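You operate a simulated robot arm through the tools that you are given. There is no shell and no other tool. Be economical: measure what you need, move in short steps, check, and stop when the job is done.

You are at the controls of a simulated robot arm. One attempt, no reset.

Task
True the wheel in the truing stand by its spoke keys.
Fine: find the wobble at the feeler, lock the wheel, ease that key to 0.2 mm or less, free the wheel and spin it till the gauge's lamp is green.

The check looks at the end state, three seconds after you hand in, the way a careful person would. Anything else that was tipped, shoved, dropped, spilled or broken makes it a failure.

Robot
A 7-joint arm with a vacuum gripper, on a carriage that runs on a rail from [-0.2, -124] to [0.2, 124] (x, y) and turns from -2.426 to 3.386 rad about z. Base frame: it is fixed where the carriage stands at the start and does not move with it; the origin is on the floor, on the carriage's upright axis, x ahead of it, y to its left, z up. Units: cm, rad, N and s.
With the tool pointing down near the work surface it reaches from about 32 to 74 cm from the robot's upright axis, wherever it stands. Its first joint turns from -2.897 to 2.897 rad. Places, roughly: red wheel lock [40, 30, 80]; run-out gauge [40, 0, 80]; wheel in the truing stand [60, 10, 110]. Payload 1.06 kg.
Tool frame: the origin (TCP) lies in the middle of the cups' lips, and z points out of the cups. The gripper has 1 cup of 2.4 cm across, covering 2.4 by 2.4 cm (tool x, y); the bellows give 0.8 cm. With the vacuum on, a cup seals on a smooth face that it is pressed against (1 to 4 N); it does not hold porous or soft things. The pull reaches 23 N.
Orientation is that of the tool frame in the base frame, as [roll, pitch, yaw] about the fixed x, y, z axes, in that order (R = Rz(yaw) Ry(pitch) Rx(roll)). With the cups facing straight down, the tool's x points along the base's -x, its y along +y and its z along -z.

Tools
- The arm moves only by the tool move_arm. Its arguments are lists of equal length, an entry for each row: "travel": the shift along the base's x, y, z in cm, a list of three; "rot": the turn, a rotation vector about the base's x, y, z in degrees, a list of three; "vacuum": the vacuum: 1 switches it on, 0 off. In form: {"travel": [[tx, ty, tz], ...], "rot": [[rx, ry, rz], ...], "vacuum": [vacuum, ...]}. A call has 1 to 12 rows; each row is the pose to reach, as a shift and turn from the pose commanded when the call began. Each row takes 0.2 s and may step no farther than 5 cm and 0.15 rad from the row before; otherwise, or with a gripper value out of range, the whole call is refused. Where a pose cannot be reached the arm comes as near as it can. A force on the tool above 90 N (or 10 N above the force at the start of the call, whichever is more), or a blocked arm, ends the call early, and 0.2 s more pass. The pull builds up within a second once a cup has sealed. Time passes only in rows, and 0.2 s behind the last, so rows that repeat a pose give it time. The reply holds the time, the measured pose of the TCP, the force on the tool along the base axes and the pull of the vacuum, in the units named above and with some noise, with the torque about the TCP (base axes, N m) and any sound that the robot's microphone picked up.
- Cameras (640 x 400 px; columns grow to the right, rows downward): "scene" is now at [2.46, 14.46, 147.39]; the picture's right is [-0.01, -1.00, 0.00], its down [-0.67, 0.01, -0.74] and it looks along [0.74, -0.01, -0.67] (base axes); focal length 240 px, centre (320, 200). "wrist" rides on the gripper at [7.8, 1.9, -9.6] in the tool frame; the picture's right is [-0.24, 0.97, 0.00], its down [-0.71, -0.17, -0.68] and it looks along [-0.67, -0.16, 0.73] (tool axes); focal length 243 px, centre (320, 200). There is no depth. A picture from a camera that has moved, and an enlarged one, comes with that camera's place and axes in the base frame and with its lens. The place of the scene camera against the robot may be out by one fixed shift of up to 1.2 cm in any direction.
- grab_frame(camera): a new picture of that camera. The clock stands still meanwhile.
- slide_trunk(by): slides the trunk up (or, below 0, down) by that many cm; the arm and the scene camera ride with it, the base frame stays. It gives what a move gives, with no picture.
- base_move(legs): drives the robot by 1 to 6 legs, each [ahead, left, turn to the left] in cm, cm and rad, along the robot's own axes; the way and the turn of a leg run together, so that a leg with both is an arc; at most 150 cm and 3.142 rad a leg. The arm and the cameras ride along, it lands a little off, and it stops where it bumps. It keeps to its track: a leg is cut to what the track allows. It gives what a move gives.
- pan_tilt(pan, tilt): turns the head with the scene camera to pan (to the left, within 2.705 rad either way) and tilt (down, from -0.506 to 1.204), counted from straight ahead of the robot. It gives what a move gives.
- inspect(camera, box): a new picture of the part [left, top, right, bottom] of that camera's present view, enlarged. The clock stands still meanwhile.
- job_done(): hands the job in; it is judged then, once.

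Work in short steps. Places have to be worked out from the pictures, the camera data and where the tool is seen: move nearer, look again, correct. Check each grasp and each placing, and mend what went wrong. You have 120 turns and 90 pictures in all, those below and enlarged ones among them. Switch the vacuum off and draw the arm clear of the work before you hand the job in, unless the task says otherwise; then end with one line.

The tools are called after ">>>" as name(argument=value, ...) on one line, values as JSON. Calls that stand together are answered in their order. move_arm: Moves the arm, as the interface text tells. Its arguments: {"type":"object","properties":{"travel":{"type":"array"},"rot":{"type":"array"},"vacuum":{"type":"array"}},"required":["travel","rot","vacuum"]} The other tools are called the same way: slide_trunk (by) slides the trunk up or down; base_move (legs) drives the base; pan_tilt (pan, tilt) turns the head that bears the scene camera; grab_frame (camera) takes a picture; inspect (camera, box) takes an enlarged picture of a part of a camera's view; job_done () hands the job in.

At the start:

```text
clock: 0.0
tool_pos: [30.91, 30.36, 100.03]
ee_rot: [3.141, -0.001, 3.141]
contact_force: [-0.4, 0.1, 0.1]
ft_torque: [0.0, 0.01, 0.0]
pull: 0.1
trunk travel left (down, up): [-40.0, 19.0]
robot x, y, heading: [-0.36, 0.09, 0.0]
head pan, tilt: [-0.014, 0.738]
```

scene: 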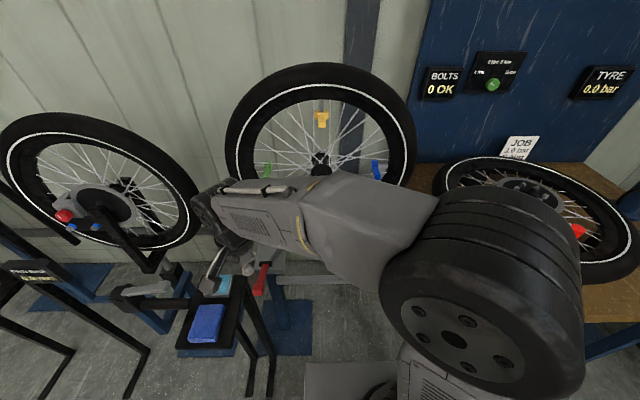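
wrist: 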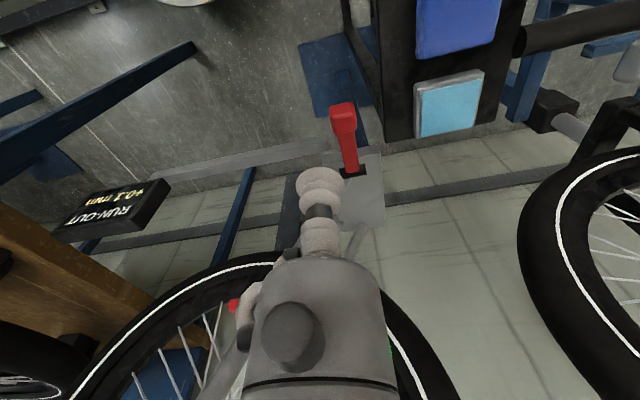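

The arm blocks the view of the wheel and the gauge, so I'll enlarge the wheel in the scene view and the gauge and lock in the wrist view.

>>> inspect(camera="scene", box=[180, 50, 430, 310])

>>> inspect(camera="wrist", box=[40, 60, 440, 310])

```text
1.54 times, centred on (305, 180) of scene
camera zoom: at [2.46, 14.46, 147.39], right [-0.01, -1.0, 0.0], down [-0.67, 0.01, -0.74], along [0.74, -0.01, -0.67], focal length 369 px, centre (343, 231)
```

zoom: 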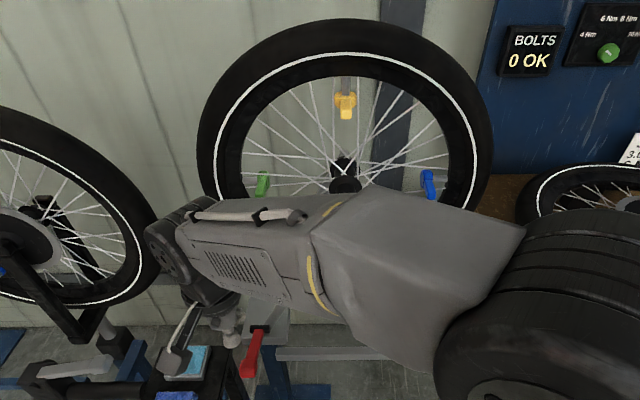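

```text
1.60 times, centred on (240, 185) of wrist
camera zoom: at [22.93, 32.2, 109.58], right [0.24, 0.97, 0.0], down [0.71, -0.17, 0.68], along [0.67, -0.16, -0.73], focal length 388 px, centre (448, 224)
```

zoom: 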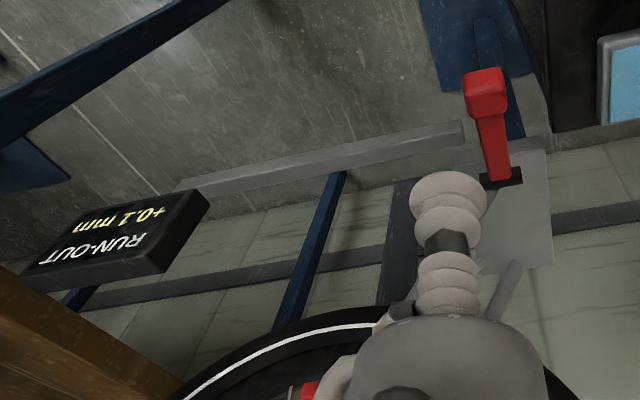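

The gauge reads +0.1 mm with the present spoke at the feeler, and the lock lever is at about (40, 30, 80). I'll turn the robot left to swing the arm out of view, then pan the head back to see the whole stand.

>>> base_move(legs=[[0, 0, 0.8]])

>>> pan_tilt(pan=-0.8, tilt=0.65)

>>> grab_frame(camera="scene")

```text
clock: 2.5
tool_pos: [0.25, 43.33, 99.95]
ee_rot: [-3.141, 0.001, -2.353]
contact_force: [0.1, 0.5, 0.1]
ft_torque: [0.0, -0.02, -0.04]
pull: 0.1
trunk travel left (down, up): [-40.0, 19.0]
robot x, y, heading: [0.13, -0.13, 0.788]
head pan, tilt: [-0.014, 0.738]
```

```text
clock: 3.6
tool_pos: [0.1, 43.3, 100.03]
ee_rot: [3.141, -0.001, -2.352]
contact_force: [-0.3, 0.1, 0.4]
ft_torque: [0.01, 0.04, -0.03]
pull: 0.1
trunk travel left (down, up): [-40.0, 19.0]
robot x, y, heading: [-0.13, -0.0, 0.784]
head pan, tilt: [-0.799, 0.649]
```

```text
85 pictures are left
camera scene: at [-6.2, 5.76, 148.14], right [-0.01, -1.0, 0.0], down [-0.6, 0.01, -0.8], along [0.8, -0.01, -0.6], focal length 240 px, centre (320, 200)
```

scene: 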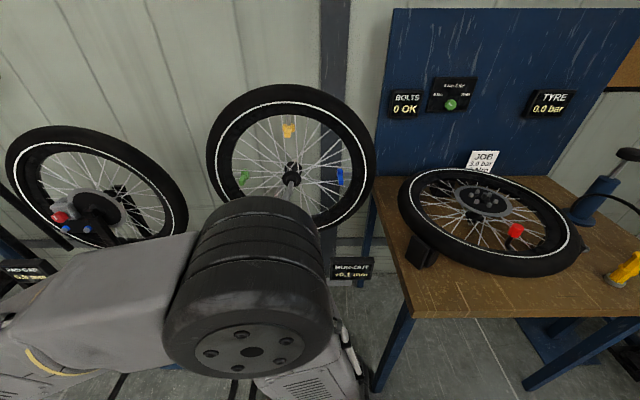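

The elbow still hides the lower wheel. I'll turn the robot further left and pan back again.

>>> base_move(legs=[[0, 0, 0.7]])

>>> pan_tilt(pan=-1.4, tilt=0.65)

>>> grab_frame(camera="scene")

```text
clock: 5.9
tool_pos: [-28.16, 32.95, 100.07]
ee_rot: [3.141, 0.0, -1.643]
contact_force: [0.8, 0.1, 0.3]
ft_torque: [0.02, -0.01, 0.02]
pull: 0.1
trunk travel left (down, up): [-40.0, 19.0]
robot x, y, heading: [0.09, 0.04, 1.501]
head pan, tilt: [-0.799, 0.649]
```

```text
clock: 6.9
tool_pos: [-28.1, 32.91, 100.19]
ee_rot: [-3.141, 0.001, -1.642]
contact_force: [0.3, 0.1, 0.0]
ft_torque: [0.01, -0.01, -0.01]
pull: 0.1
trunk travel left (down, up): [-40.0, 19.0]
robot x, y, heading: [-0.33, 0.4, 1.502]
head pan, tilt: [-1.4, 0.649]
```

```text
84 pictures are left
camera scene: at [-6.82, -4.63, 148.14], right [0.1, -0.99, 0.0], down [-0.6, -0.06, -0.8], along [0.79, 0.08, -0.6], focal length 240 px, centre (320, 200)
```

scene: 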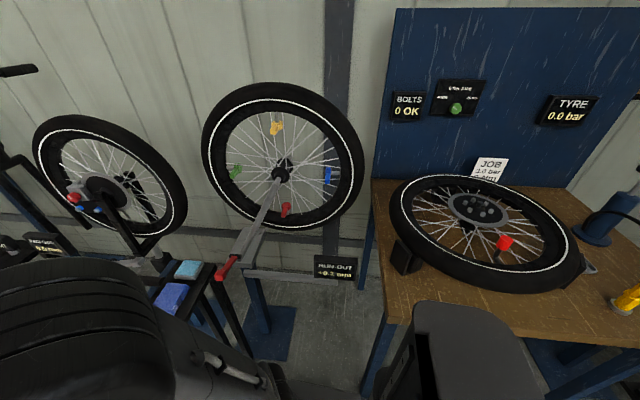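

>>> inspect(camera="scene", box=[190, 70, 382, 190])

>>> inspect(camera="scene", box=[190, 170, 382, 290])

```text
3.33 times, centred on (286, 130) of scene
camera zoom: at [-6.82, -4.63, 148.14], right [0.1, -0.99, 0.0], down [-0.6, -0.06, -0.8], along [0.79, 0.08, -0.6], focal length 799 px, centre (433, 433)
```

zoom: 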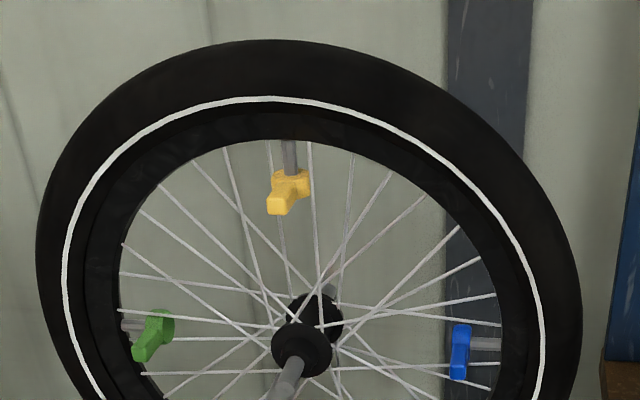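

```text
3.33 times, centred on (286, 230) of scene
camera zoom: at [-6.82, -4.63, 148.14], right [0.1, -0.99, 0.0], down [-0.6, -0.06, -0.8], along [0.79, 0.08, -0.6], focal length 799 px, centre (433, 100)
```

zoom: 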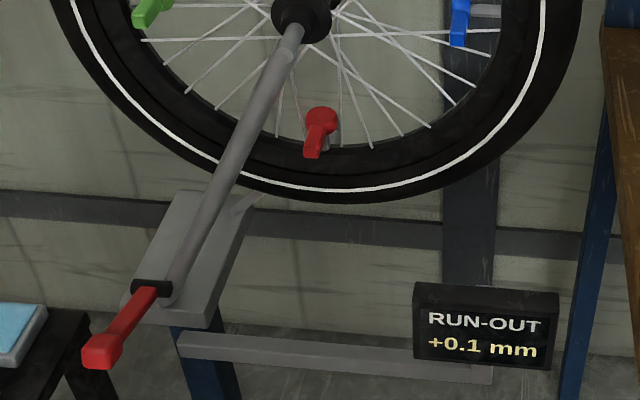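

The wheel faces me with its centre at about (60, 14, 108) and an outer radius of about 26.5. The red key sits at the bottom feeler, where the gauge reads +0.1. I'll drive back to heading 0 and shift right a little, so I can approach the wheel from its right side and clear of the inclined rod.

>>> base_move(legs=[[0, 0, -1.5]])

>>> move_arm(travel=[[0, -4, 1], [0, -8, 2], [0, -12, 3], [0, -16, 4], [0, -20, 5], [0, -24, 6], [0, -28, 7], [0, -32, 8], [0, -34, 8], [0, -34, 8], [0, -34, 8]], rot=[[0, -8, 0], [0, -16, 0], [0, -24, 0], [0, -32, 0], [0, -40, 0], [0, -48, 0], [0, -56, 0], [0, -64, 0], [0, -72, 0], [0, -80, 0], [0, -88, 0]], vacuum=[0, 0, 0, 0, 0, 0, 0, 0, 0, 0, 0])

>>> pan_tilt(pan=0, tilt=0.65)

>>> grab_frame(camera="scene")

>>> grab_frame(camera="wrist")

```text
clock: 10.9
tool_pos: [30.32, 30.86, 100.0]
ee_rot: [3.141, 0.0, -3.126]
contact_force: [0.3, -0.7, 0.6]
ft_torque: [-0.02, -0.02, -0.01]
pull: 0.0
trunk travel left (down, up): [-40.0, 19.0]
robot x, y, heading: [-0.04, -0.02, 0.015]
head pan, tilt: [-1.4, 0.649]
```

```text
clock: 12.3
tool_pos: [32.44, 9.63, 101.92]
ee_rot: [-3.049, 0.593, -3.049]
contact_force: [0.5, -0.4, 0.1]
ft_torque: [0.0, 0.04, -0.01]
pull: 0.0
out of reach, approached as far as the arm can: row 5, 6
trunk travel left (down, up): [-40.0, 19.0]
robot x, y, heading: [-0.23, 0.21, 0.016]
head pan, tilt: [-1.4, 0.649]
stopped in row 6: the arm was blocked; the commanded pose is now the measured one
```

```text
clock: 13.8
tool_pos: [32.54, 9.58, 101.92]
ee_rot: [-3.05, 0.595, -3.049]
contact_force: [0.4, -0.3, 0.2]
ft_torque: [-0.03, -0.01, 0.0]
pull: 0.0
trunk travel left (down, up): [-40.0, 19.0]
robot x, y, heading: [-0.14, 0.24, 0.016]
head pan, tilt: [0.0, 0.649]
```

```text
81 pictures are left
camera scene: at [2.56, 14.62, 148.13], right [0.02, -1.0, 0.0], down [-0.6, -0.01, -0.8], along [0.8, 0.01, -0.6], focal length 240 px, centre (320, 200)
```

scene: 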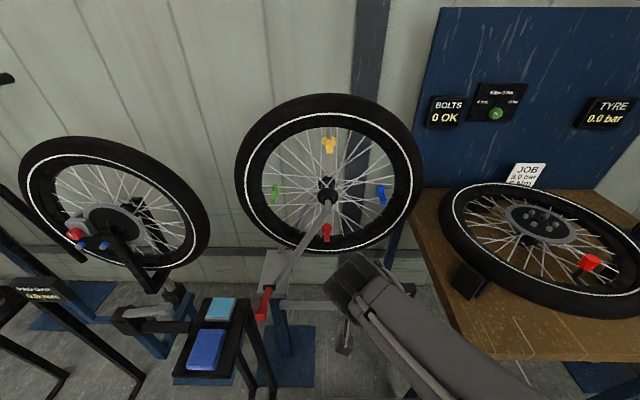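

```text
80 pictures are left
camera wrist: at [20.47, 11.23, 105.24], right [0.16, 0.99, 0.06], down [0.21, -0.09, 0.97], along [0.97, -0.14, -0.22], focal length 243 px, centre (320, 200)
```

wrist: 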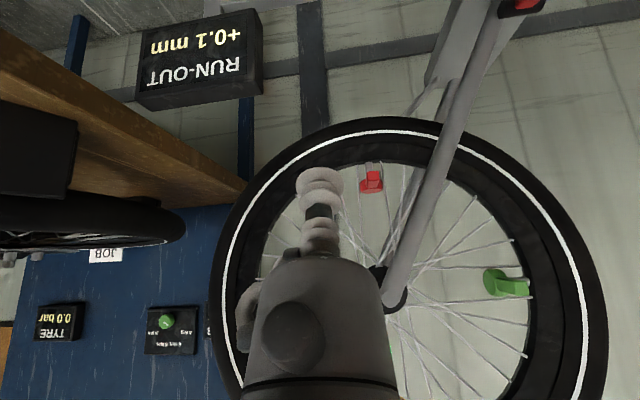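

From here, the wheel centre is at about (y 14.5, z 110), the keys are on a radius of about 15, and the gauge can be read. The tool had too little reach close in, so I'll move forward while pitching it up to horizontal.

>>> move_arm(travel=[[3, -2, 1], [6, -4, 2], [9, -5, 3], [11, -6, 4], [12, -8, 5], [12, -9, 6], [12, -10, 7], [12, -10, 7]], rot=[[0, -6, 0], [0, -13, 0], [0, -20, 0], [0, -27, 0], [0, -34, 0], [0, -41, 0], [0, -48, 0], [0, -54, 0]], vacuum=[0, 0, 0, 0, 0, 0, 0, 0])

>>> grab_frame(camera="wrist")

>>> grab_frame(camera="scene")

```text
clock: 15.6
tool_pos: [48.83, -0.37, 111.98]
ee_rot: [-1.773, 1.492, -1.812]
contact_force: [0.8, -0.6, -0.5]
ft_torque: [0.02, 0.04, -0.02]
pull: 0.1
out of reach, approached as far as the arm can: row 2, 4, 5, 6, 7, 8
trunk travel left (down, up): [-40.0, 19.0]
robot x, y, heading: [0.02, 0.27, 0.01]
head pan, tilt: [0.0, 0.649]
```

```text
79 pictures are left
camera wrist: at [39.16, 1.15, 104.31], right [0.04, 0.99, 0.16], down [-0.68, -0.09, 0.73], along [0.73, -0.14, 0.66], focal length 243 px, centre (320, 200)
```

wrist: 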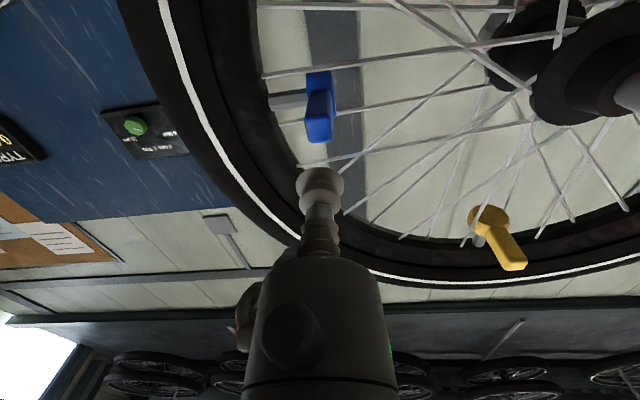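

```text
78 pictures are left
camera scene: at [2.58, 14.6, 148.14], right [0.02, -1.0, 0.0], down [-0.6, -0.01, -0.8], along [0.8, 0.01, -0.6], focal length 240 px, centre (320, 200)
```

scene: 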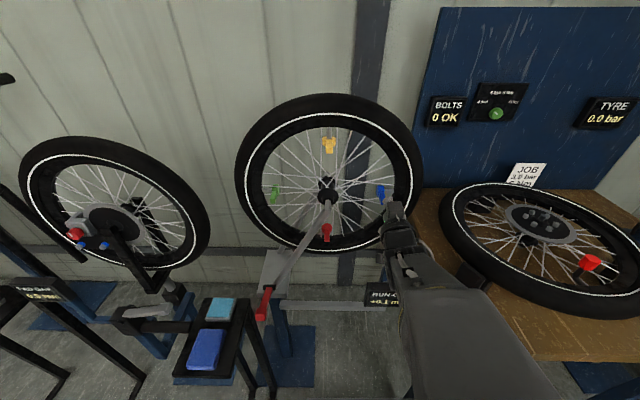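

The tool is horizontal at (48.8, -0.4, 112), and the blue key works out to about (56, -0.6, 110.6). I'll move in front of the tyre's sidewall at the upper right, at radius 23 or so, short of contact.

>>> move_arm(travel=[[2, -2, 3], [4, -5, 6], [5, -6, 9]], rot=[[0, 0, 0], [0, 0, 0], [0, 0, 0]], vacuum=[0, 0, 0])

>>> grab_frame(camera="wrist")

```text
clock: 16.4
tool_pos: [53.9, -6.38, 120.93]
ee_rot: [-1.793, 1.494, -1.829]
contact_force: [-2.7, -0.7, 0.1]
ft_torque: [0.02, -0.07, 0.06]
pull: 0.0
trunk travel left (down, up): [-40.0, 19.0]
robot x, y, heading: [0.12, 0.18, 0.022]
head pan, tilt: [0.0, 0.649]
```

```text
77 pictures are left
camera wrist: at [44.09, -4.78, 113.19], right [0.04, 0.99, 0.16], down [-0.68, -0.09, 0.73], along [0.74, -0.14, 0.66], focal length 243 px, centre (320, 200)
```

wrist: 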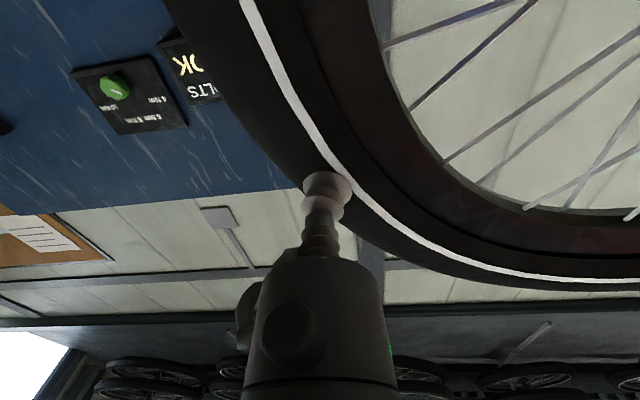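

The cup is already touching the sidewall at x≈54 with 2.7 N. I'll switch the vacuum on to see whether it grips, then draw the tyre down along its arc.

>>> move_arm(travel=[[0.2, 0, 0], [0.2, 0, 0], [0.2, 0, 0], [0.2, -1.5, -3.7], [0.2, -2.5, -7.7], [0.2, -2.7, -11.8], [0.2, -2.2, -15.9], [0.2, -1.0, -19.8]], rot=[[0, 0, 0], [0, 0, 0], [0, 0, 0], [0, 0, 0], [0, 0, 0], [0, 0, 0], [0, 0, 0], [0, 0, 0]], vacuum=[1, 1, 1, 1, 1, 1, 1, 1])

>>> grab_frame(camera="scene")

```text
clock: 18.2
tool_pos: [53.97, -7.47, 100.97]
ee_rot: [-1.789, 1.493, -1.83]
contact_force: [-10.8, -7.7, -4.5]
ft_torque: [-0.46, -0.15, 0.31]
pull: 22.7
trunk travel left (down, up): [-40.0, 19.0]
robot x, y, heading: [0.43, 0.1, 0.016]
head pan, tilt: [0.0, 0.649]
```

```text
76 pictures are left
camera scene: at [2.44, 14.53, 148.14], right [0.02, -1.0, 0.0], down [-0.6, -0.01, -0.8], along [0.8, 0.01, -0.6], focal length 240 px, centre (320, 200)
```

scene: 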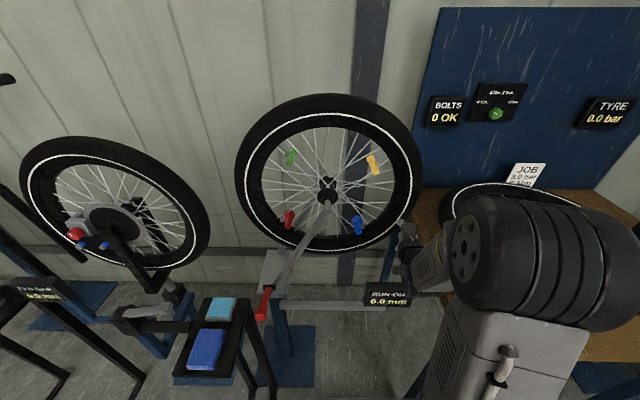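

The cup sealed with a pull of 22.7 N and the wheel turned about 50°, so it's free. I shouldn't go lower because the gauge box is beneath the wrist, so I'll release, go back up and regrip for another 40°.

>>> move_arm(travel=[[0, 0, 0], [0, 0, 0], [-1, 0, 0], [-2, 0, 0], [-2, -1, 5], [-2, -2, 10], [-2, -1.5, 14], [-2, 0, 17], [-1, 0, 17], [0, 0, 17], [0.2, 0, 17]], rot=[[0, 0, 0], [0, 0, 0], [0, 0, 0], [0, 0, 0], [0, 0, 0], [0, 0, 0], [0, 0, 0], [0, 0, 0], [0, 0, 0], [0, 0, 0], [0, 0, 0]], vacuum=[0, 0, 0, 0, 0, 0, 0, 0, 0, 1, 1])

>>> grab_frame(camera="scene")

```text
refused: row 5 steps farther than a row can; nothing moved
```

```text
75 pictures are left
camera scene: at [2.44, 14.53, 148.14], right [0.02, -1.0, 0.0], down [-0.6, -0.01, -0.8], along [0.8, 0.01, -0.6], focal length 240 px, centre (320, 200)
```

scene: 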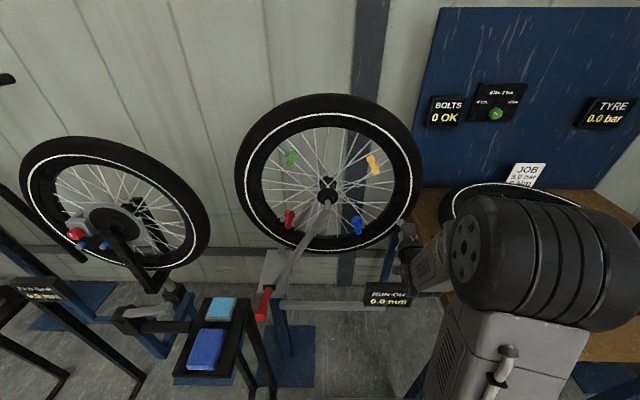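

One row stepped too far. I'm repeating the move with smaller steps.

>>> move_arm(travel=[[0, 0, 0], [0, 0, 0], [-1, 0, 0], [-2, 0, 0], [-2, -1, 4], [-2, -1.5, 8], [-2, -1.5, 12], [-2, 0, 16], [-1, 0, 17], [0, 0, 17], [0.2, 0, 17], [0.2, 0, 17]], rot=[[0, 0, 0], [0, 0, 0], [0, 0, 0], [0, 0, 0], [0, 0, 0], [0, 0, 0], [0, 0, 0], [0, 0, 0], [0, 0, 0], [0, 0, 0], [0, 0, 0], [0, 0, 0]], vacuum=[0, 0, 0, 0, 0, 0, 0, 0, 0, 1, 1, 1])

>>> grab_frame(camera="scene")

```text
clock: 20.8
tool_pos: [54.04, -7.24, 118.32]
ee_rot: [-1.785, 1.493, -1.823]
contact_force: [-6.8, -2.2, 1.0]
ft_torque: [0.05, 0.03, 0.09]
pull: 0.0
trunk travel left (down, up): [-40.0, 19.0]
robot x, y, heading: [-0.28, -0.17, 0.017]
head pan, tilt: [0.0, 0.649]
```

```text
74 pictures are left
camera scene: at [2.46, 14.59, 148.15], right [0.02, -1.0, 0.0], down [-0.6, -0.01, -0.8], along [0.8, 0.01, -0.6], focal length 240 px, centre (320, 200)
```

scene: 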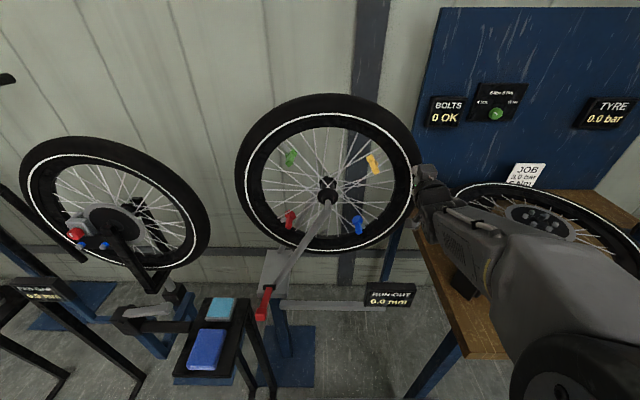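

The press is 6.8 N, outside the 1–4 N sealing range. I'll ease back a little with the vacuum on and see whether it seals.

>>> move_arm(travel=[[-0.35, 0, 0], [-0.35, 0, 0], [-0.35, 0, 0], [-0.35, 0, 0]], rot=[[0, 0, 0], [0, 0, 0], [0, 0, 0], [0, 0, 0]], vacuum=[1, 1, 1, 1])

```text
clock: 21.8
tool_pos: [53.89, -7.41, 118.15]
ee_rot: [-1.787, 1.494, -1.824]
contact_force: [-4.0, -1.0, 0.6]
ft_torque: [0.01, -0.02, 0.05]
pull: 0.2
trunk travel left (down, up): [-40.0, 19.0]
robot x, y, heading: [0.04, -0.41, 0.012]
head pan, tilt: [0.0, 0.649]
```

It's at 4.0 N with no seal yet. I'll ease a bit more and shift slightly outward to the radius that sealed before.

>>> move_arm(travel=[[-0.2, -0.3, 0.3], [-0.2, -0.3, 0.3], [-0.2, -0.3, 0.3], [-0.2, -0.3, 0.3], [-0.2, -0.3, 0.3]], rot=[[0, 0, 0], [0, 0, 0], [0, 0, 0], [0, 0, 0], [0, 0, 0]], vacuum=[1, 1, 1, 1, 1])

```text
clock: 23.0
tool_pos: [53.69, -7.55, 118.38]
ee_rot: [-1.801, 1.492, -1.835]
contact_force: [3.5, 6.5, -2.9]
ft_torque: [-0.02, 0.06, 0.04]
pull: 23.1
trunk travel left (down, up): [-40.0, 19.0]
robot x, y, heading: [0.1, 0.03, 0.018]
head pan, tilt: [0.0, 0.649]
```

It sealed at 23 N. I'll draw it about 40° more so that blue comes to the feeler, then release and read the gauge.

>>> move_arm(travel=[[0, -1.1, -3.9], [0, -1.5, -8], [0, -1.2, -12.1], [0, -0.3, -16.1], [0, -0.3, -16.1], [0, -0.3, -16.1], [-0.2, -0.3, -16.1], [-2, -0.3, -16.1], [-3, -0.3, -16.1]], rot=[[0, 0, 0], [0, 0, 0], [0, 0, 0], [0, 0, 0], [0, 0, 0], [0, 0, 0], [0, 0, 0], [0, 0, 0], [0, 0, 0]], vacuum=[1, 1, 1, 1, 1, 0, 0, 0, 0])

>>> inspect(camera="scene", box=[230, 90, 550, 310])

```text
clock: 25.0
tool_pos: [51.19, -8.02, 102.28]
ee_rot: [-1.787, 1.492, -1.822]
contact_force: [-0.8, -0.5, 0.4]
ft_torque: [-0.03, 0.05, 0.01]
pull: 0.1
out of reach, approached as far as the arm can: row 9
trunk travel left (down, up): [-40.0, 19.0]
robot x, y, heading: [-0.01, 0.17, 0.013]
head pan, tilt: [0.0, 0.649]
```

```text
1.82 times, centred on (390, 200) of scene
camera zoom: at [2.55, 14.63, 148.14], right [0.02, -1.0, 0.0], down [-0.6, -0.01, -0.8], along [0.8, 0.01, -0.6], focal length 436 px, centre (193, 200)
```

zoom: 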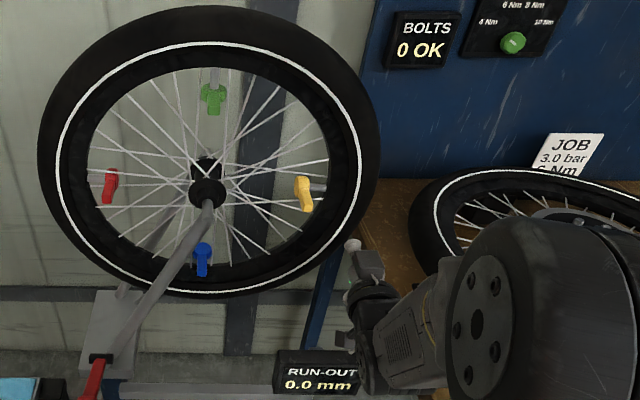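

With blue at the feeler the gauge reads 0.0 mm. I'll go up in front of the tyre to regrip higher, so that I can make a near-quarter turn in one sweep.

>>> move_arm(travel=[[0, 0, 4.5], [0, 0, 9], [0, 1, 13.5], [0, 3, 17.5], [0, 6, 21.5], [0, 8, 25], [0, 10.5, 28]], rot=[[0, 0, 0], [0, 0, 0], [0, 0, 0], [0, 0, 0], [0, 0, 0], [0, 0, 0], [0, 0, 0]], vacuum=[0, 0, 0, 0, 0, 0, 0])

```text
clock: 26.6
tool_pos: [51.36, 2.48, 130.44]
ee_rot: [-1.795, 1.494, -1.832]
contact_force: [0.4, -0.6, -1.0]
ft_torque: [-0.01, 0.0, 0.02]
pull: 0.1
trunk travel left (down, up): [-40.0, 19.0]
robot x, y, heading: [0.13, -0.2, 0.014]
head pan, tilt: [0.0, 0.649]
```

I'm at (51.4, 2.5, 130.4), about 60° up on the tyre. Approaching gently with the vacuum on.

>>> move_arm(travel=[[1.5, 0, 0], [2, 0, 0], [2.3, 0, 0], [2.5, 0, 0], [2.5, 0, 0], [2.5, 0, 0], [2.5, 0, 0]], rot=[[0, 0, 0], [0, 0, 0], [0, 0, 0], [0, 0, 0], [0, 0, 0], [0, 0, 0], [0, 0, 0]], vacuum=[1, 1, 1, 1, 1, 1, 1])

```text
clock: 28.2
tool_pos: [53.62, 2.3, 130.46]
ee_rot: [-1.79, 1.494, -1.827]
contact_force: [-1.9, -0.2, 0.9]
ft_torque: [-0.01, -0.03, 0.01]
pull: 0.1
trunk travel left (down, up): [-40.0, 19.0]
robot x, y, heading: [0.05, -0.08, 0.011]
head pan, tilt: [0.0, 0.649]
```

Contact is 1.9 N but there's no seal. I'll press slightly more and nudge radially.

>>> move_arm(travel=[[0.15, 0, 0], [0.15, 0, 0], [0.15, 0.15, -0.3], [0.15, 0.15, -0.3], [0.15, 0.15, -0.3], [0.15, 0.3, -0.6], [0.15, 0.3, -0.6], [0.15, 0.3, -0.6], [0.15, 0.3, -0.6]], rot=[[0, 0, 0], [0, 0, 0], [0, 0, 0], [0, 0, 0], [0, 0, 0], [0, 0, 0], [0, 0, 0], [0, 0, 0], [0, 0, 0]], vacuum=[1, 1, 1, 1, 1, 1, 1, 1, 1])

```text
clock: 30.2
tool_pos: [53.67, 2.7, 129.93]
ee_rot: [-1.78, 1.493, -1.817]
contact_force: [-4.7, -2.0, 4.0]
ft_torque: [-0.04, 0.03, 0.06]
pull: 0.0
trunk travel left (down, up): [-40.0, 19.0]
robot x, y, heading: [0.2, -0.13, 0.012]
head pan, tilt: [0.0, 0.649]
```

The force points radially outward, so I'm past the sidewall's crown. I'll back off, move inward about 0.8 cm and press again.

>>> move_arm(travel=[[-0.8, 0, 0], [-0.8, 0.4, -0.7], [-0.4, 0.4, -0.7], [-0.2, 0.4, -0.7], [-0.1, 0.4, -0.7], [-0.1, 0.4, -0.7], [-0.1, 0.4, -0.7], [-0.1, 0.4, -0.7], [-0.1, 0.4, -0.7]], rot=[[0, 0, 0], [0, 0, 0], [0, 0, 0], [0, 0, 0], [0, 0, 0], [0, 0, 0], [0, 0, 0], [0, 0, 0], [0, 0, 0]], vacuum=[1, 1, 1, 1, 1, 1, 1, 1, 1])

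```text
clock: 32.2
tool_pos: [53.55, 3.27, 129.02]
ee_rot: [-1.791, 1.493, -1.827]
contact_force: [-3.0, -0.4, -0.5]
ft_torque: [0.03, -0.01, -0.01]
pull: 0.0
trunk travel left (down, up): [-40.0, 19.0]
robot x, y, heading: [0.0, -0.07, 0.017]
head pan, tilt: [0.0, 0.649]
```

>>> inspect(camera="wrist", box=[220, 100, 420, 260])

```text
2.50 times, centred on (320, 180) of wrist
camera zoom: at [43.86, 4.75, 121.28], right [0.04, 0.99, 0.16], down [-0.68, -0.09, 0.73], along [0.74, -0.14, 0.66], focal length 606 px, centre (320, 250)
```

zoom: 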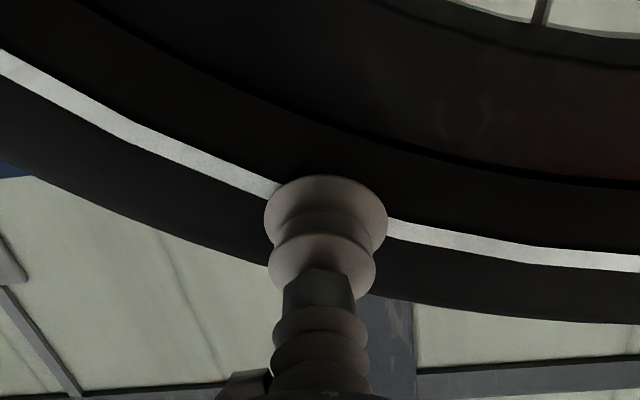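

The cup straddles the raised white line, which probably breaks the seal. Friction at about 3–5 N may be enough, so I'll press slightly more and sweep along the arc.

>>> move_arm(travel=[[0.15, 0, 0], [0.15, -3.15, -2.24], [0.15, -5.85, -4.98], [0.15, -8.04, -8.16], [0.15, -9.63, -11.66], [0.15, -10.6, -15.39], [0.15, -10.9, -19.23], [0.15, -10.53, -23.07], [0.15, -9.5, -26.78], [0.15, -8.3, -29.4], [0.15, -8.3, -29.4]], rot=[[0, 0, 0], [0, 0, 0], [0, 0, 0], [0, 0, 0], [0, 0, 0], [0, 0, 0], [0, 0, 0], [0, 0, 0], [0, 0, 0], [0, 0, 0], [0, 0, 0]], vacuum=[1, 1, 1, 1, 1, 1, 1, 1, 1, 1, 1])

>>> inspect(camera="scene", box=[230, 90, 550, 310])

```text
clock: 34.6
tool_pos: [53.67, -5.02, 99.67]
ee_rot: [-1.783, 1.491, -1.817]
contact_force: [-5.8, 2.5, -0.1]
ft_torque: [-0.29, 0.17, -0.03]
pull: 22.6
trunk travel left (down, up): [-40.0, 19.0]
robot x, y, heading: [0.13, 0.08, 0.017]
head pan, tilt: [0.0, 0.649]
```

```text
1.82 times, centred on (390, 200) of scene
camera zoom: at [2.49, 14.67, 148.13], right [0.02, -1.0, 0.0], down [-0.6, -0.01, -0.8], along [0.8, 0.01, -0.6], focal length 436 px, centre (193, 200)
```

zoom: 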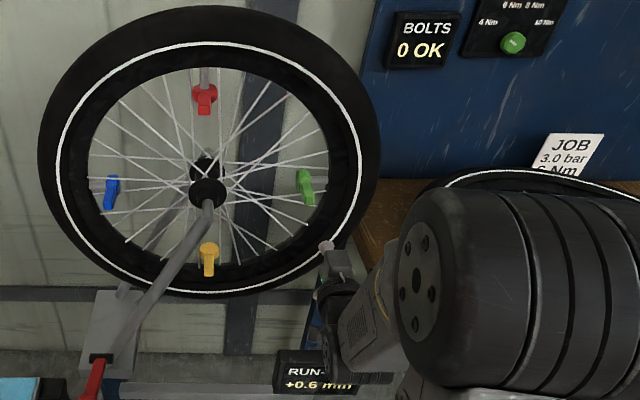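

With yellow at the feeler the gauge reads +0.6 mm, so that's the wobble. I'll release the tyre, back off and look at the lever and the yellow key.

>>> move_arm(travel=[[0, 0, 0], [0, 0, 0], [0, 0, 0], [-1, 0, 0], [-2.2, 0, 0]], rot=[[0, 0, 0], [0, 0, 0], [0, 0, 0], [0, 0, 0], [0, 0, 0]], vacuum=[0, 0, 0, 0, 0])

>>> inspect(camera="scene", box=[230, 180, 420, 340])

>>> grab_frame(camera="wrist")

```text
clock: 35.8
tool_pos: [51.88, -5.32, 99.68]
ee_rot: [-1.794, 1.495, -1.832]
contact_force: [0.2, 0.7, -0.7]
ft_torque: [0.02, 0.01, -0.01]
pull: 0.1
out of reach, approached as far as the arm can: row 5
trunk travel left (down, up): [-40.0, 19.0]
robot x, y, heading: [-0.1, -0.2, 0.018]
head pan, tilt: [0.0, 0.649]
```

```text
2.50 times, centred on (325, 260) of scene
camera zoom: at [2.56, 14.63, 148.14], right [0.02, -1.0, 0.0], down [-0.6, -0.01, -0.8], along [0.8, 0.01, -0.6], focal length 599 px, centre (308, 50)
```

zoom: 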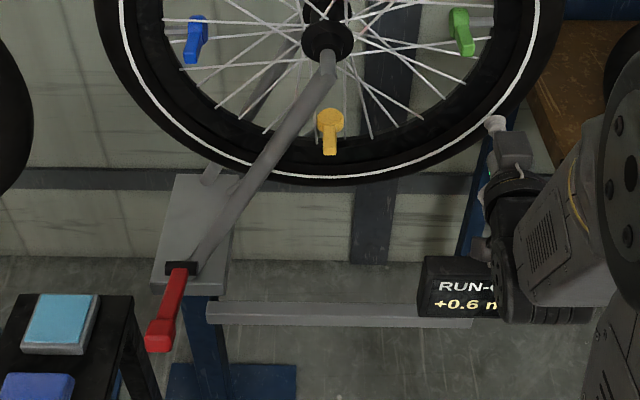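

```text
69 pictures are left
camera wrist: at [42.23, -3.68, 91.96], right [0.04, 0.99, 0.16], down [-0.68, -0.09, 0.73], along [0.74, -0.14, 0.66], focal length 243 px, centre (320, 200)
```

wrist: 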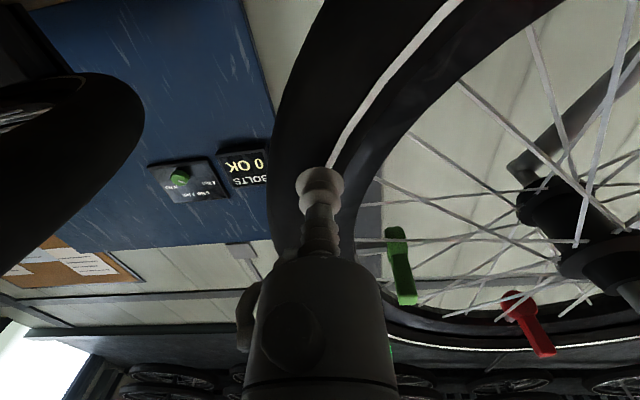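

The lever's knob works out to about (37, 31.8, 81), with its pivot at about (47, 31.5, 78). I'll rise, retract and pitch the tool back down on the way to a spot above the knob, then look closely.

>>> move_arm(travel=[[0, 0, 3], [-1, 0, 5], [-3, 1, 6], [-5, 2, 7], [-7, 4, 7], [-9, 6, 7], [-12, 8, 6], [-15, 11, 5], [-18, 15, 4], [-19, 19, 3], [-20, 23, 2], [-20, 27, 1]], rot=[[0, 7, 0], [0, 15, 0], [0, 23, 0], [0, 31, 0], [0, 39, 0], [0, 47, 0], [0, 55, 0], [0, 63, 0], [0, 71, 0], [0, 79, 0], [0, 86, 0], [0, 88, 0]], vacuum=[0, 0, 0, 0, 0, 0, 0, 0, 0, 0, 0, 0])

>>> grab_frame(camera="wrist")

```text
refused: row 9 steps farther than a row can; nothing moved
```

```text
68 pictures are left
camera wrist: at [42.23, -3.68, 91.96], right [0.04, 0.99, 0.16], down [-0.68, -0.09, 0.73], along [0.74, -0.14, 0.66], focal length 243 px, centre (320, 200)
```

wrist: 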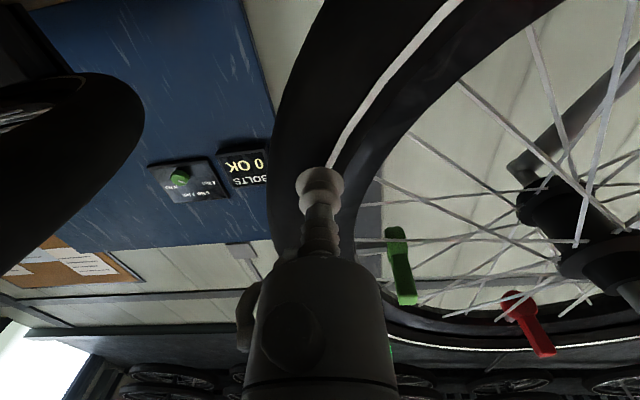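

One step was slightly too long, so I've shortened it.

>>> move_arm(travel=[[0, 0, 3], [-1, 0, 5], [-3, 1, 6], [-5, 2, 7], [-7, 4, 7], [-9, 6, 7], [-12, 8, 6], [-15, 10, 5], [-17, 13, 4], [-19, 17, 3], [-20, 21, 2], [-20, 25, 1]], rot=[[0, 7, 0], [0, 15, 0], [0, 23, 0], [0, 31, 0], [0, 39, 0], [0, 47, 0], [0, 55, 0], [0, 63, 0], [0, 71, 0], [0, 79, 0], [0, 86, 0], [0, 88, 0]], vacuum=[0, 0, 0, 0, 0, 0, 0, 0, 0, 0, 0, 0])

>>> grab_frame(camera="wrist")

```text
clock: 38.4
tool_pos: [31.81, 19.62, 100.8]
ee_rot: [-3.103, 0.014, -3.066]
contact_force: [0.0, 0.4, 0.3]
ft_torque: [0.0, 0.0, 0.0]
pull: 0.1
trunk travel left (down, up): [-40.0, 19.0]
robot x, y, heading: [-0.03, 0.17, 0.016]
head pan, tilt: [0.0, 0.649]
```

```text
67 pictures are left
camera wrist: at [23.72, 21.31, 110.27], right [0.16, 0.99, -0.03], down [0.71, -0.09, 0.7], along [0.69, -0.14, -0.71], focal length 243 px, centre (320, 200)
```

wrist: 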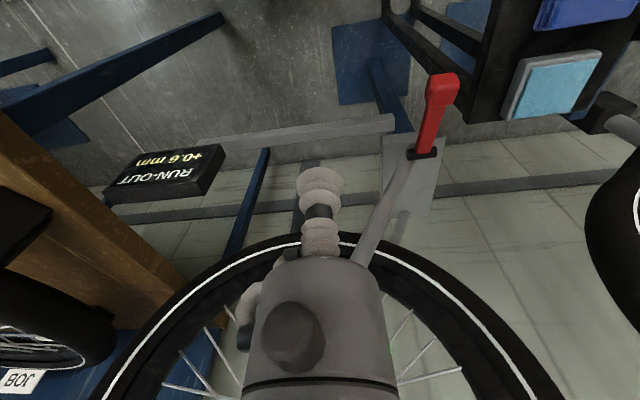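

Triangulating again puts the knob at (35.8, 31.9, 82.8) and the pivot at (46.5, 32.2, 78.6), so the lever slopes up toward me. I'll move above it and look closer.

>>> move_arm(travel=[[0, 4, -1], [0, 8, -2], [0, 10, -3], [0, 10, -6]], rot=[[0, 0, 0], [0, 0, 0], [0, 0, 0], [0, 0, 0]], vacuum=[0, 0, 0, 0])

>>> inspect(camera="wrist", box=[200, 20, 520, 220])

>>> inspect(camera="scene", box=[220, 220, 380, 320])

```text
clock: 39.4
tool_pos: [32.1, 29.75, 94.74]
ee_rot: [-3.103, 0.016, -3.066]
contact_force: [-0.2, -0.2, 1.1]
ft_torque: [0.0, -0.01, 0.01]
pull: 0.0
trunk travel left (down, up): [-40.0, 19.0]
robot x, y, heading: [0.17, -0.16, 0.017]
head pan, tilt: [0.0, 0.649]
```

```text
2.00 times, centred on (360, 120) of wrist
camera zoom: at [23.93, 31.3, 104.09], right [0.16, 0.99, -0.03], down [0.71, -0.09, 0.7], along [0.69, -0.14, -0.71], focal length 485 px, centre (240, 360)
```

zoom: 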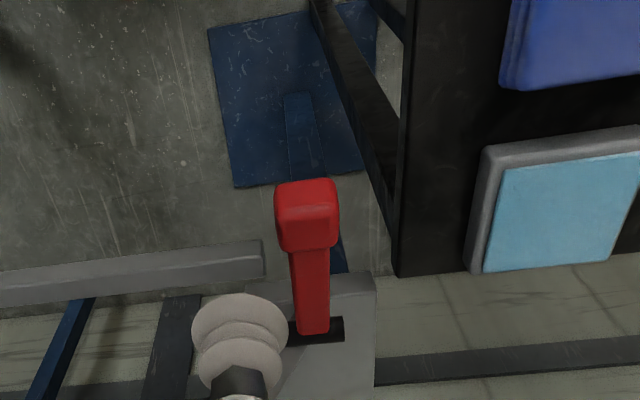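

```text
4.00 times, centred on (300, 270) of scene
camera zoom: at [2.54, 14.63, 148.14], right [0.02, -1.0, 0.0], down [-0.6, -0.01, -0.8], along [0.8, 0.01, -0.6], focal length 959 px, centre (400, -80)
```

zoom: 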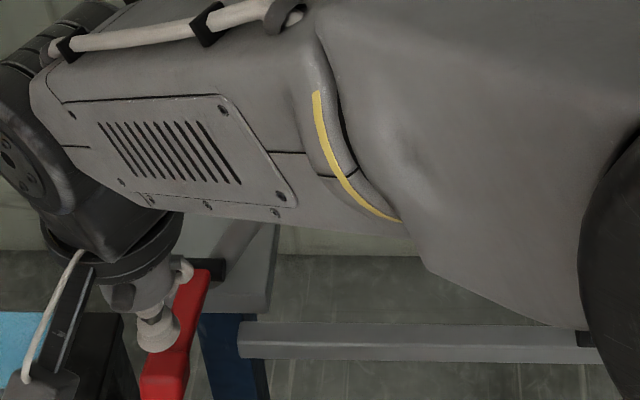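

The hinge block is wide along y, so the lever swings up and down, and it's now raised about 20°. I'll move over the knob and press down gently.

>>> move_arm(travel=[[3.7, 2.2, 0], [3.7, 2.2, -4], [3.7, 2.2, -7], [3.7, 2.2, -9], [3.7, 2.2, -10.5]], rot=[[0, 0, 0], [0, 0, 0], [0, 0, 0], [0, 0, 0], [0, 0, 0]], vacuum=[0, 0, 0, 0, 0])

>>> inspect(camera="wrist", box=[200, 20, 520, 220])

```text
clock: 40.6
tool_pos: [35.8, 31.76, 84.08]
ee_rot: [-3.105, 0.017, -3.067]
contact_force: [0.9, 0.1, -0.6]
ft_torque: [0.03, -0.02, -0.02]
pull: 0.1
trunk travel left (down, up): [-40.0, 19.0]
robot x, y, heading: [0.08, -0.03, 0.019]
head pan, tilt: [0.0, 0.649]
```

```text
2.00 times, centred on (360, 120) of wrist
camera zoom: at [27.58, 33.45, 93.48], right [0.16, 0.99, -0.03], down [0.71, -0.09, 0.7], along [0.69, -0.14, -0.71], focal length 485 px, centre (240, 360)
```

zoom: 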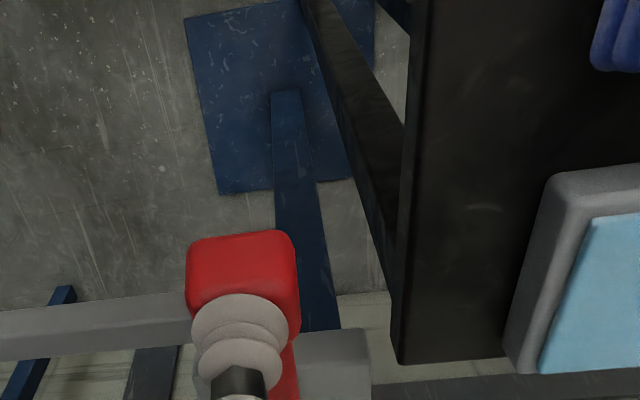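

The cup is over the inner part of the knob but not touching yet. I'll come back 0.8 cm and press down in small steps.

>>> move_arm(travel=[[-0.6, 0.2, 0], [-0.6, 0.2, -0.7], [-0.6, 0.2, -1.4], [-0.6, 0.2, -2.1], [-0.6, 0.2, -2.8]], rot=[[0, 0, 0], [0, 0, 0], [0, 0, 0], [0, 0, 0], [0, 0, 0]], vacuum=[0, 0, 0, 0, 0])

>>> inspect(camera="wrist", box=[200, 20, 520, 220])

```text
clock: 41.8
tool_pos: [35.07, 32.07, 81.38]
ee_rot: [-3.105, 0.016, -3.066]
contact_force: [0.5, 0.0, 0.8]
ft_torque: [-0.02, 0.01, 0.03]
pull: 0.1
trunk travel left (down, up): [-40.0, 19.0]
robot x, y, heading: [0.1, -0.28, 0.013]
head pan, tilt: [0.0, 0.649]
```

```text
2.00 times, centred on (360, 120) of wrist
camera zoom: at [26.92, 33.74, 90.75], right [0.16, 0.99, -0.03], down [0.71, -0.09, 0.7], along [0.69, -0.14, -0.71], focal length 485 px, centre (240, 360)
```

zoom: 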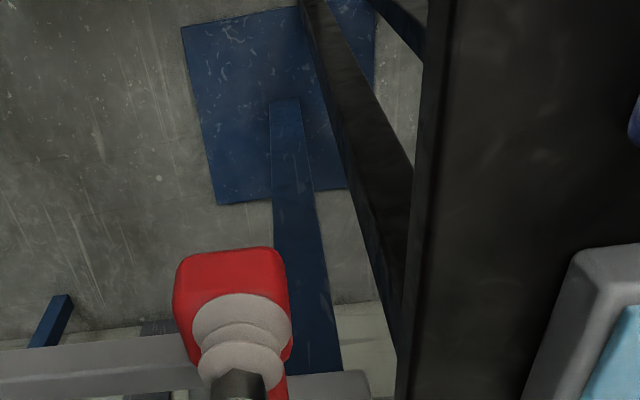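

There's little force so far. I'll continue down in small steps.

>>> move_arm(travel=[[-0.4, 0, -0.7], [-0.4, 0, -1.4], [-0.4, 0, -2.1], [-0.4, 0, -2.8]], rot=[[0, 0, 0], [0, 0, 0], [0, 0, 0], [0, 0, 0]], vacuum=[0, 0, 0, 0])

>>> grab_frame(camera="wrist")

```text
clock: 42.8
tool_pos: [34.72, 32.19, 78.62]
ee_rot: [-3.106, 0.016, -3.065]
contact_force: [-0.6, 0.7, 0.5]
ft_torque: [0.03, -0.01, 0.0]
pull: 0.0
trunk travel left (down, up): [-40.0, 19.0]
robot x, y, heading: [0.1, -0.29, 0.017]
head pan, tilt: [0.0, 0.649]
```

```text
62 pictures are left
camera wrist: at [26.54, 33.85, 87.99], right [0.16, 0.99, -0.03], down [0.71, -0.09, 0.7], along [0.69, -0.14, -0.71], focal length 243 px, centre (320, 200)
```

wrist: 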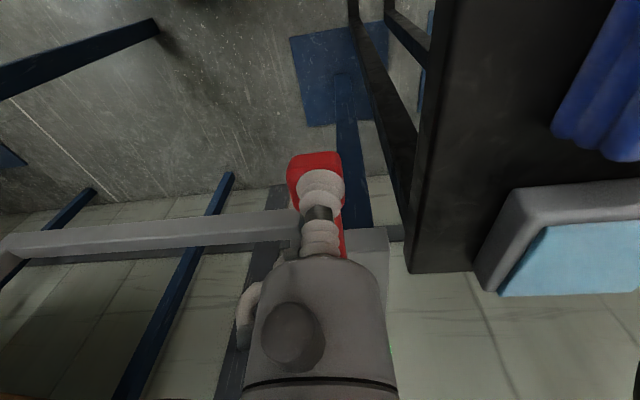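

The knob's apparent size has stayed constant while I descended, so the lever is being pushed down under almost no force. I'll check with the scene camera.

>>> inspect(camera="scene", box=[220, 220, 380, 320])

```text
4.00 times, centred on (300, 270) of scene
camera zoom: at [2.55, 14.62, 148.14], right [0.02, -1.0, 0.0], down [-0.6, -0.01, -0.8], along [0.8, 0.01, -0.6], focal length 959 px, centre (400, -80)
```

zoom: 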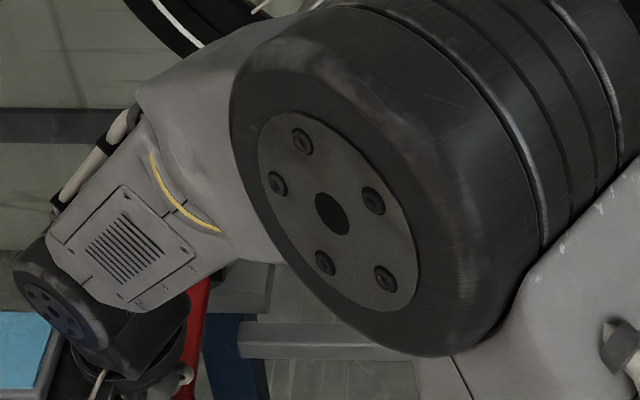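

The lever is under the cup. I'll continue down until it meets a stop.

>>> move_arm(travel=[[0, 0, -0.8], [0, 0, -1.6], [0.2, 0, -2.4], [0.4, 0, -3.2], [0.6, 0, -4], [0.8, 0, -4.8]], rot=[[0, 0, 0], [0, 0, 0], [0, 0, 0], [0, 0, 0], [0, 0, 0], [0, 0, 0]], vacuum=[0, 0, 0, 0, 0, 0])

>>> grab_frame(camera="wrist")

```text
clock: 44.2
tool_pos: [34.88, 32.31, 75.58]
ee_rot: [-3.111, 0.023, -3.059]
contact_force: [-21.7, -18.3, 53.7]
ft_torque: [0.41, -1.21, -0.35]
pull: 0.1
trunk travel left (down, up): [-40.0, 19.0]
robot x, y, heading: [-0.15, -0.03, 0.02]
head pan, tilt: [0.0, 0.649]
stopped in row 6: the force on the tool passed its limit at 99 N (the readings are from after the stop); the commanded pose is now the measured one
```

```text
60 pictures are left
camera wrist: at [26.48, 33.75, 84.82], right [0.16, 0.99, -0.02], down [0.7, -0.09, 0.71], along [0.69, -0.13, -0.71], focal length 243 px, centre (320, 200)
```

wrist: 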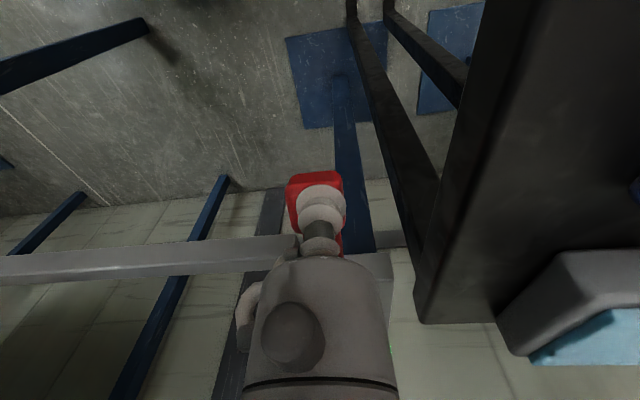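

I've reached a hard stop, and the force got too high, so I'll back off straight up at once and look.

>>> move_arm(travel=[[0, 0, 1.5], [0, 0, 5], [0, 0, 9], [-3, -2, 13], [-4, -4, 17]], rot=[[0, 0, 0], [0, 0, 0], [0, 0, 0], [0, 0, 0], [0, 0, 0]], vacuum=[0, 0, 0, 0, 0])

>>> grab_frame(camera="wrist")

```text
refused: row 4 steps farther than a row can; nothing moved
```

```text
59 pictures are left
camera wrist: at [26.48, 33.75, 84.82], right [0.16, 0.99, -0.02], down [0.7, -0.09, 0.71], along [0.69, -0.13, -0.71], focal length 243 px, centre (320, 200)
```

wrist: 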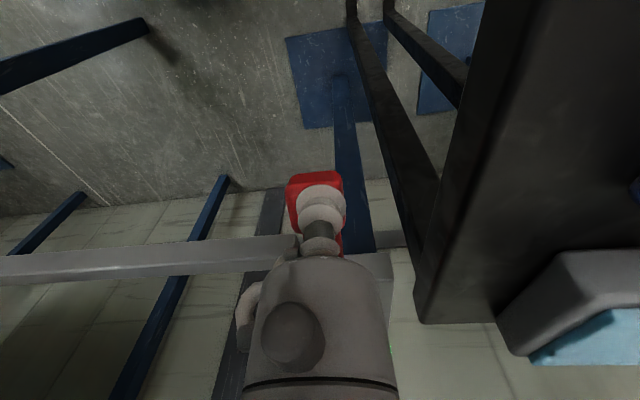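

The step was too long again. I'm backing off with smaller steps.

>>> move_arm(travel=[[0, 0, 1.5], [0, 0, 5], [0, 0, 9], [-1, -1, 13], [-2, -2, 17], [-3, -4, 20]], rot=[[0, 0, 0], [0, 0, 0], [0, 0, 0], [0, 0, 0], [0, 0, 0], [0, 0, 0]], vacuum=[0, 0, 0, 0, 0, 0])

>>> grab_frame(camera="wrist")

```text
clock: 45.6
tool_pos: [32.32, 28.79, 94.6]
ee_rot: [-3.106, 0.014, -3.062]
contact_force: [0.7, -0.3, -0.4]
ft_torque: [0.03, 0.01, -0.01]
pull: 0.0
trunk travel left (down, up): [-40.0, 19.0]
robot x, y, heading: [-0.07, 0.31, 0.018]
head pan, tilt: [0.0, 0.649]
```

```text
58 pictures are left
camera wrist: at [24.18, 30.21, 104.1], right [0.16, 0.99, -0.03], down [0.71, -0.09, 0.7], along [0.69, -0.13, -0.71], focal length 243 px, centre (320, 200)
```

wrist: 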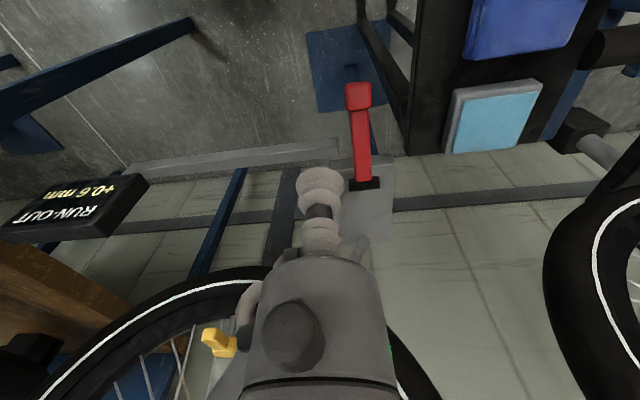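

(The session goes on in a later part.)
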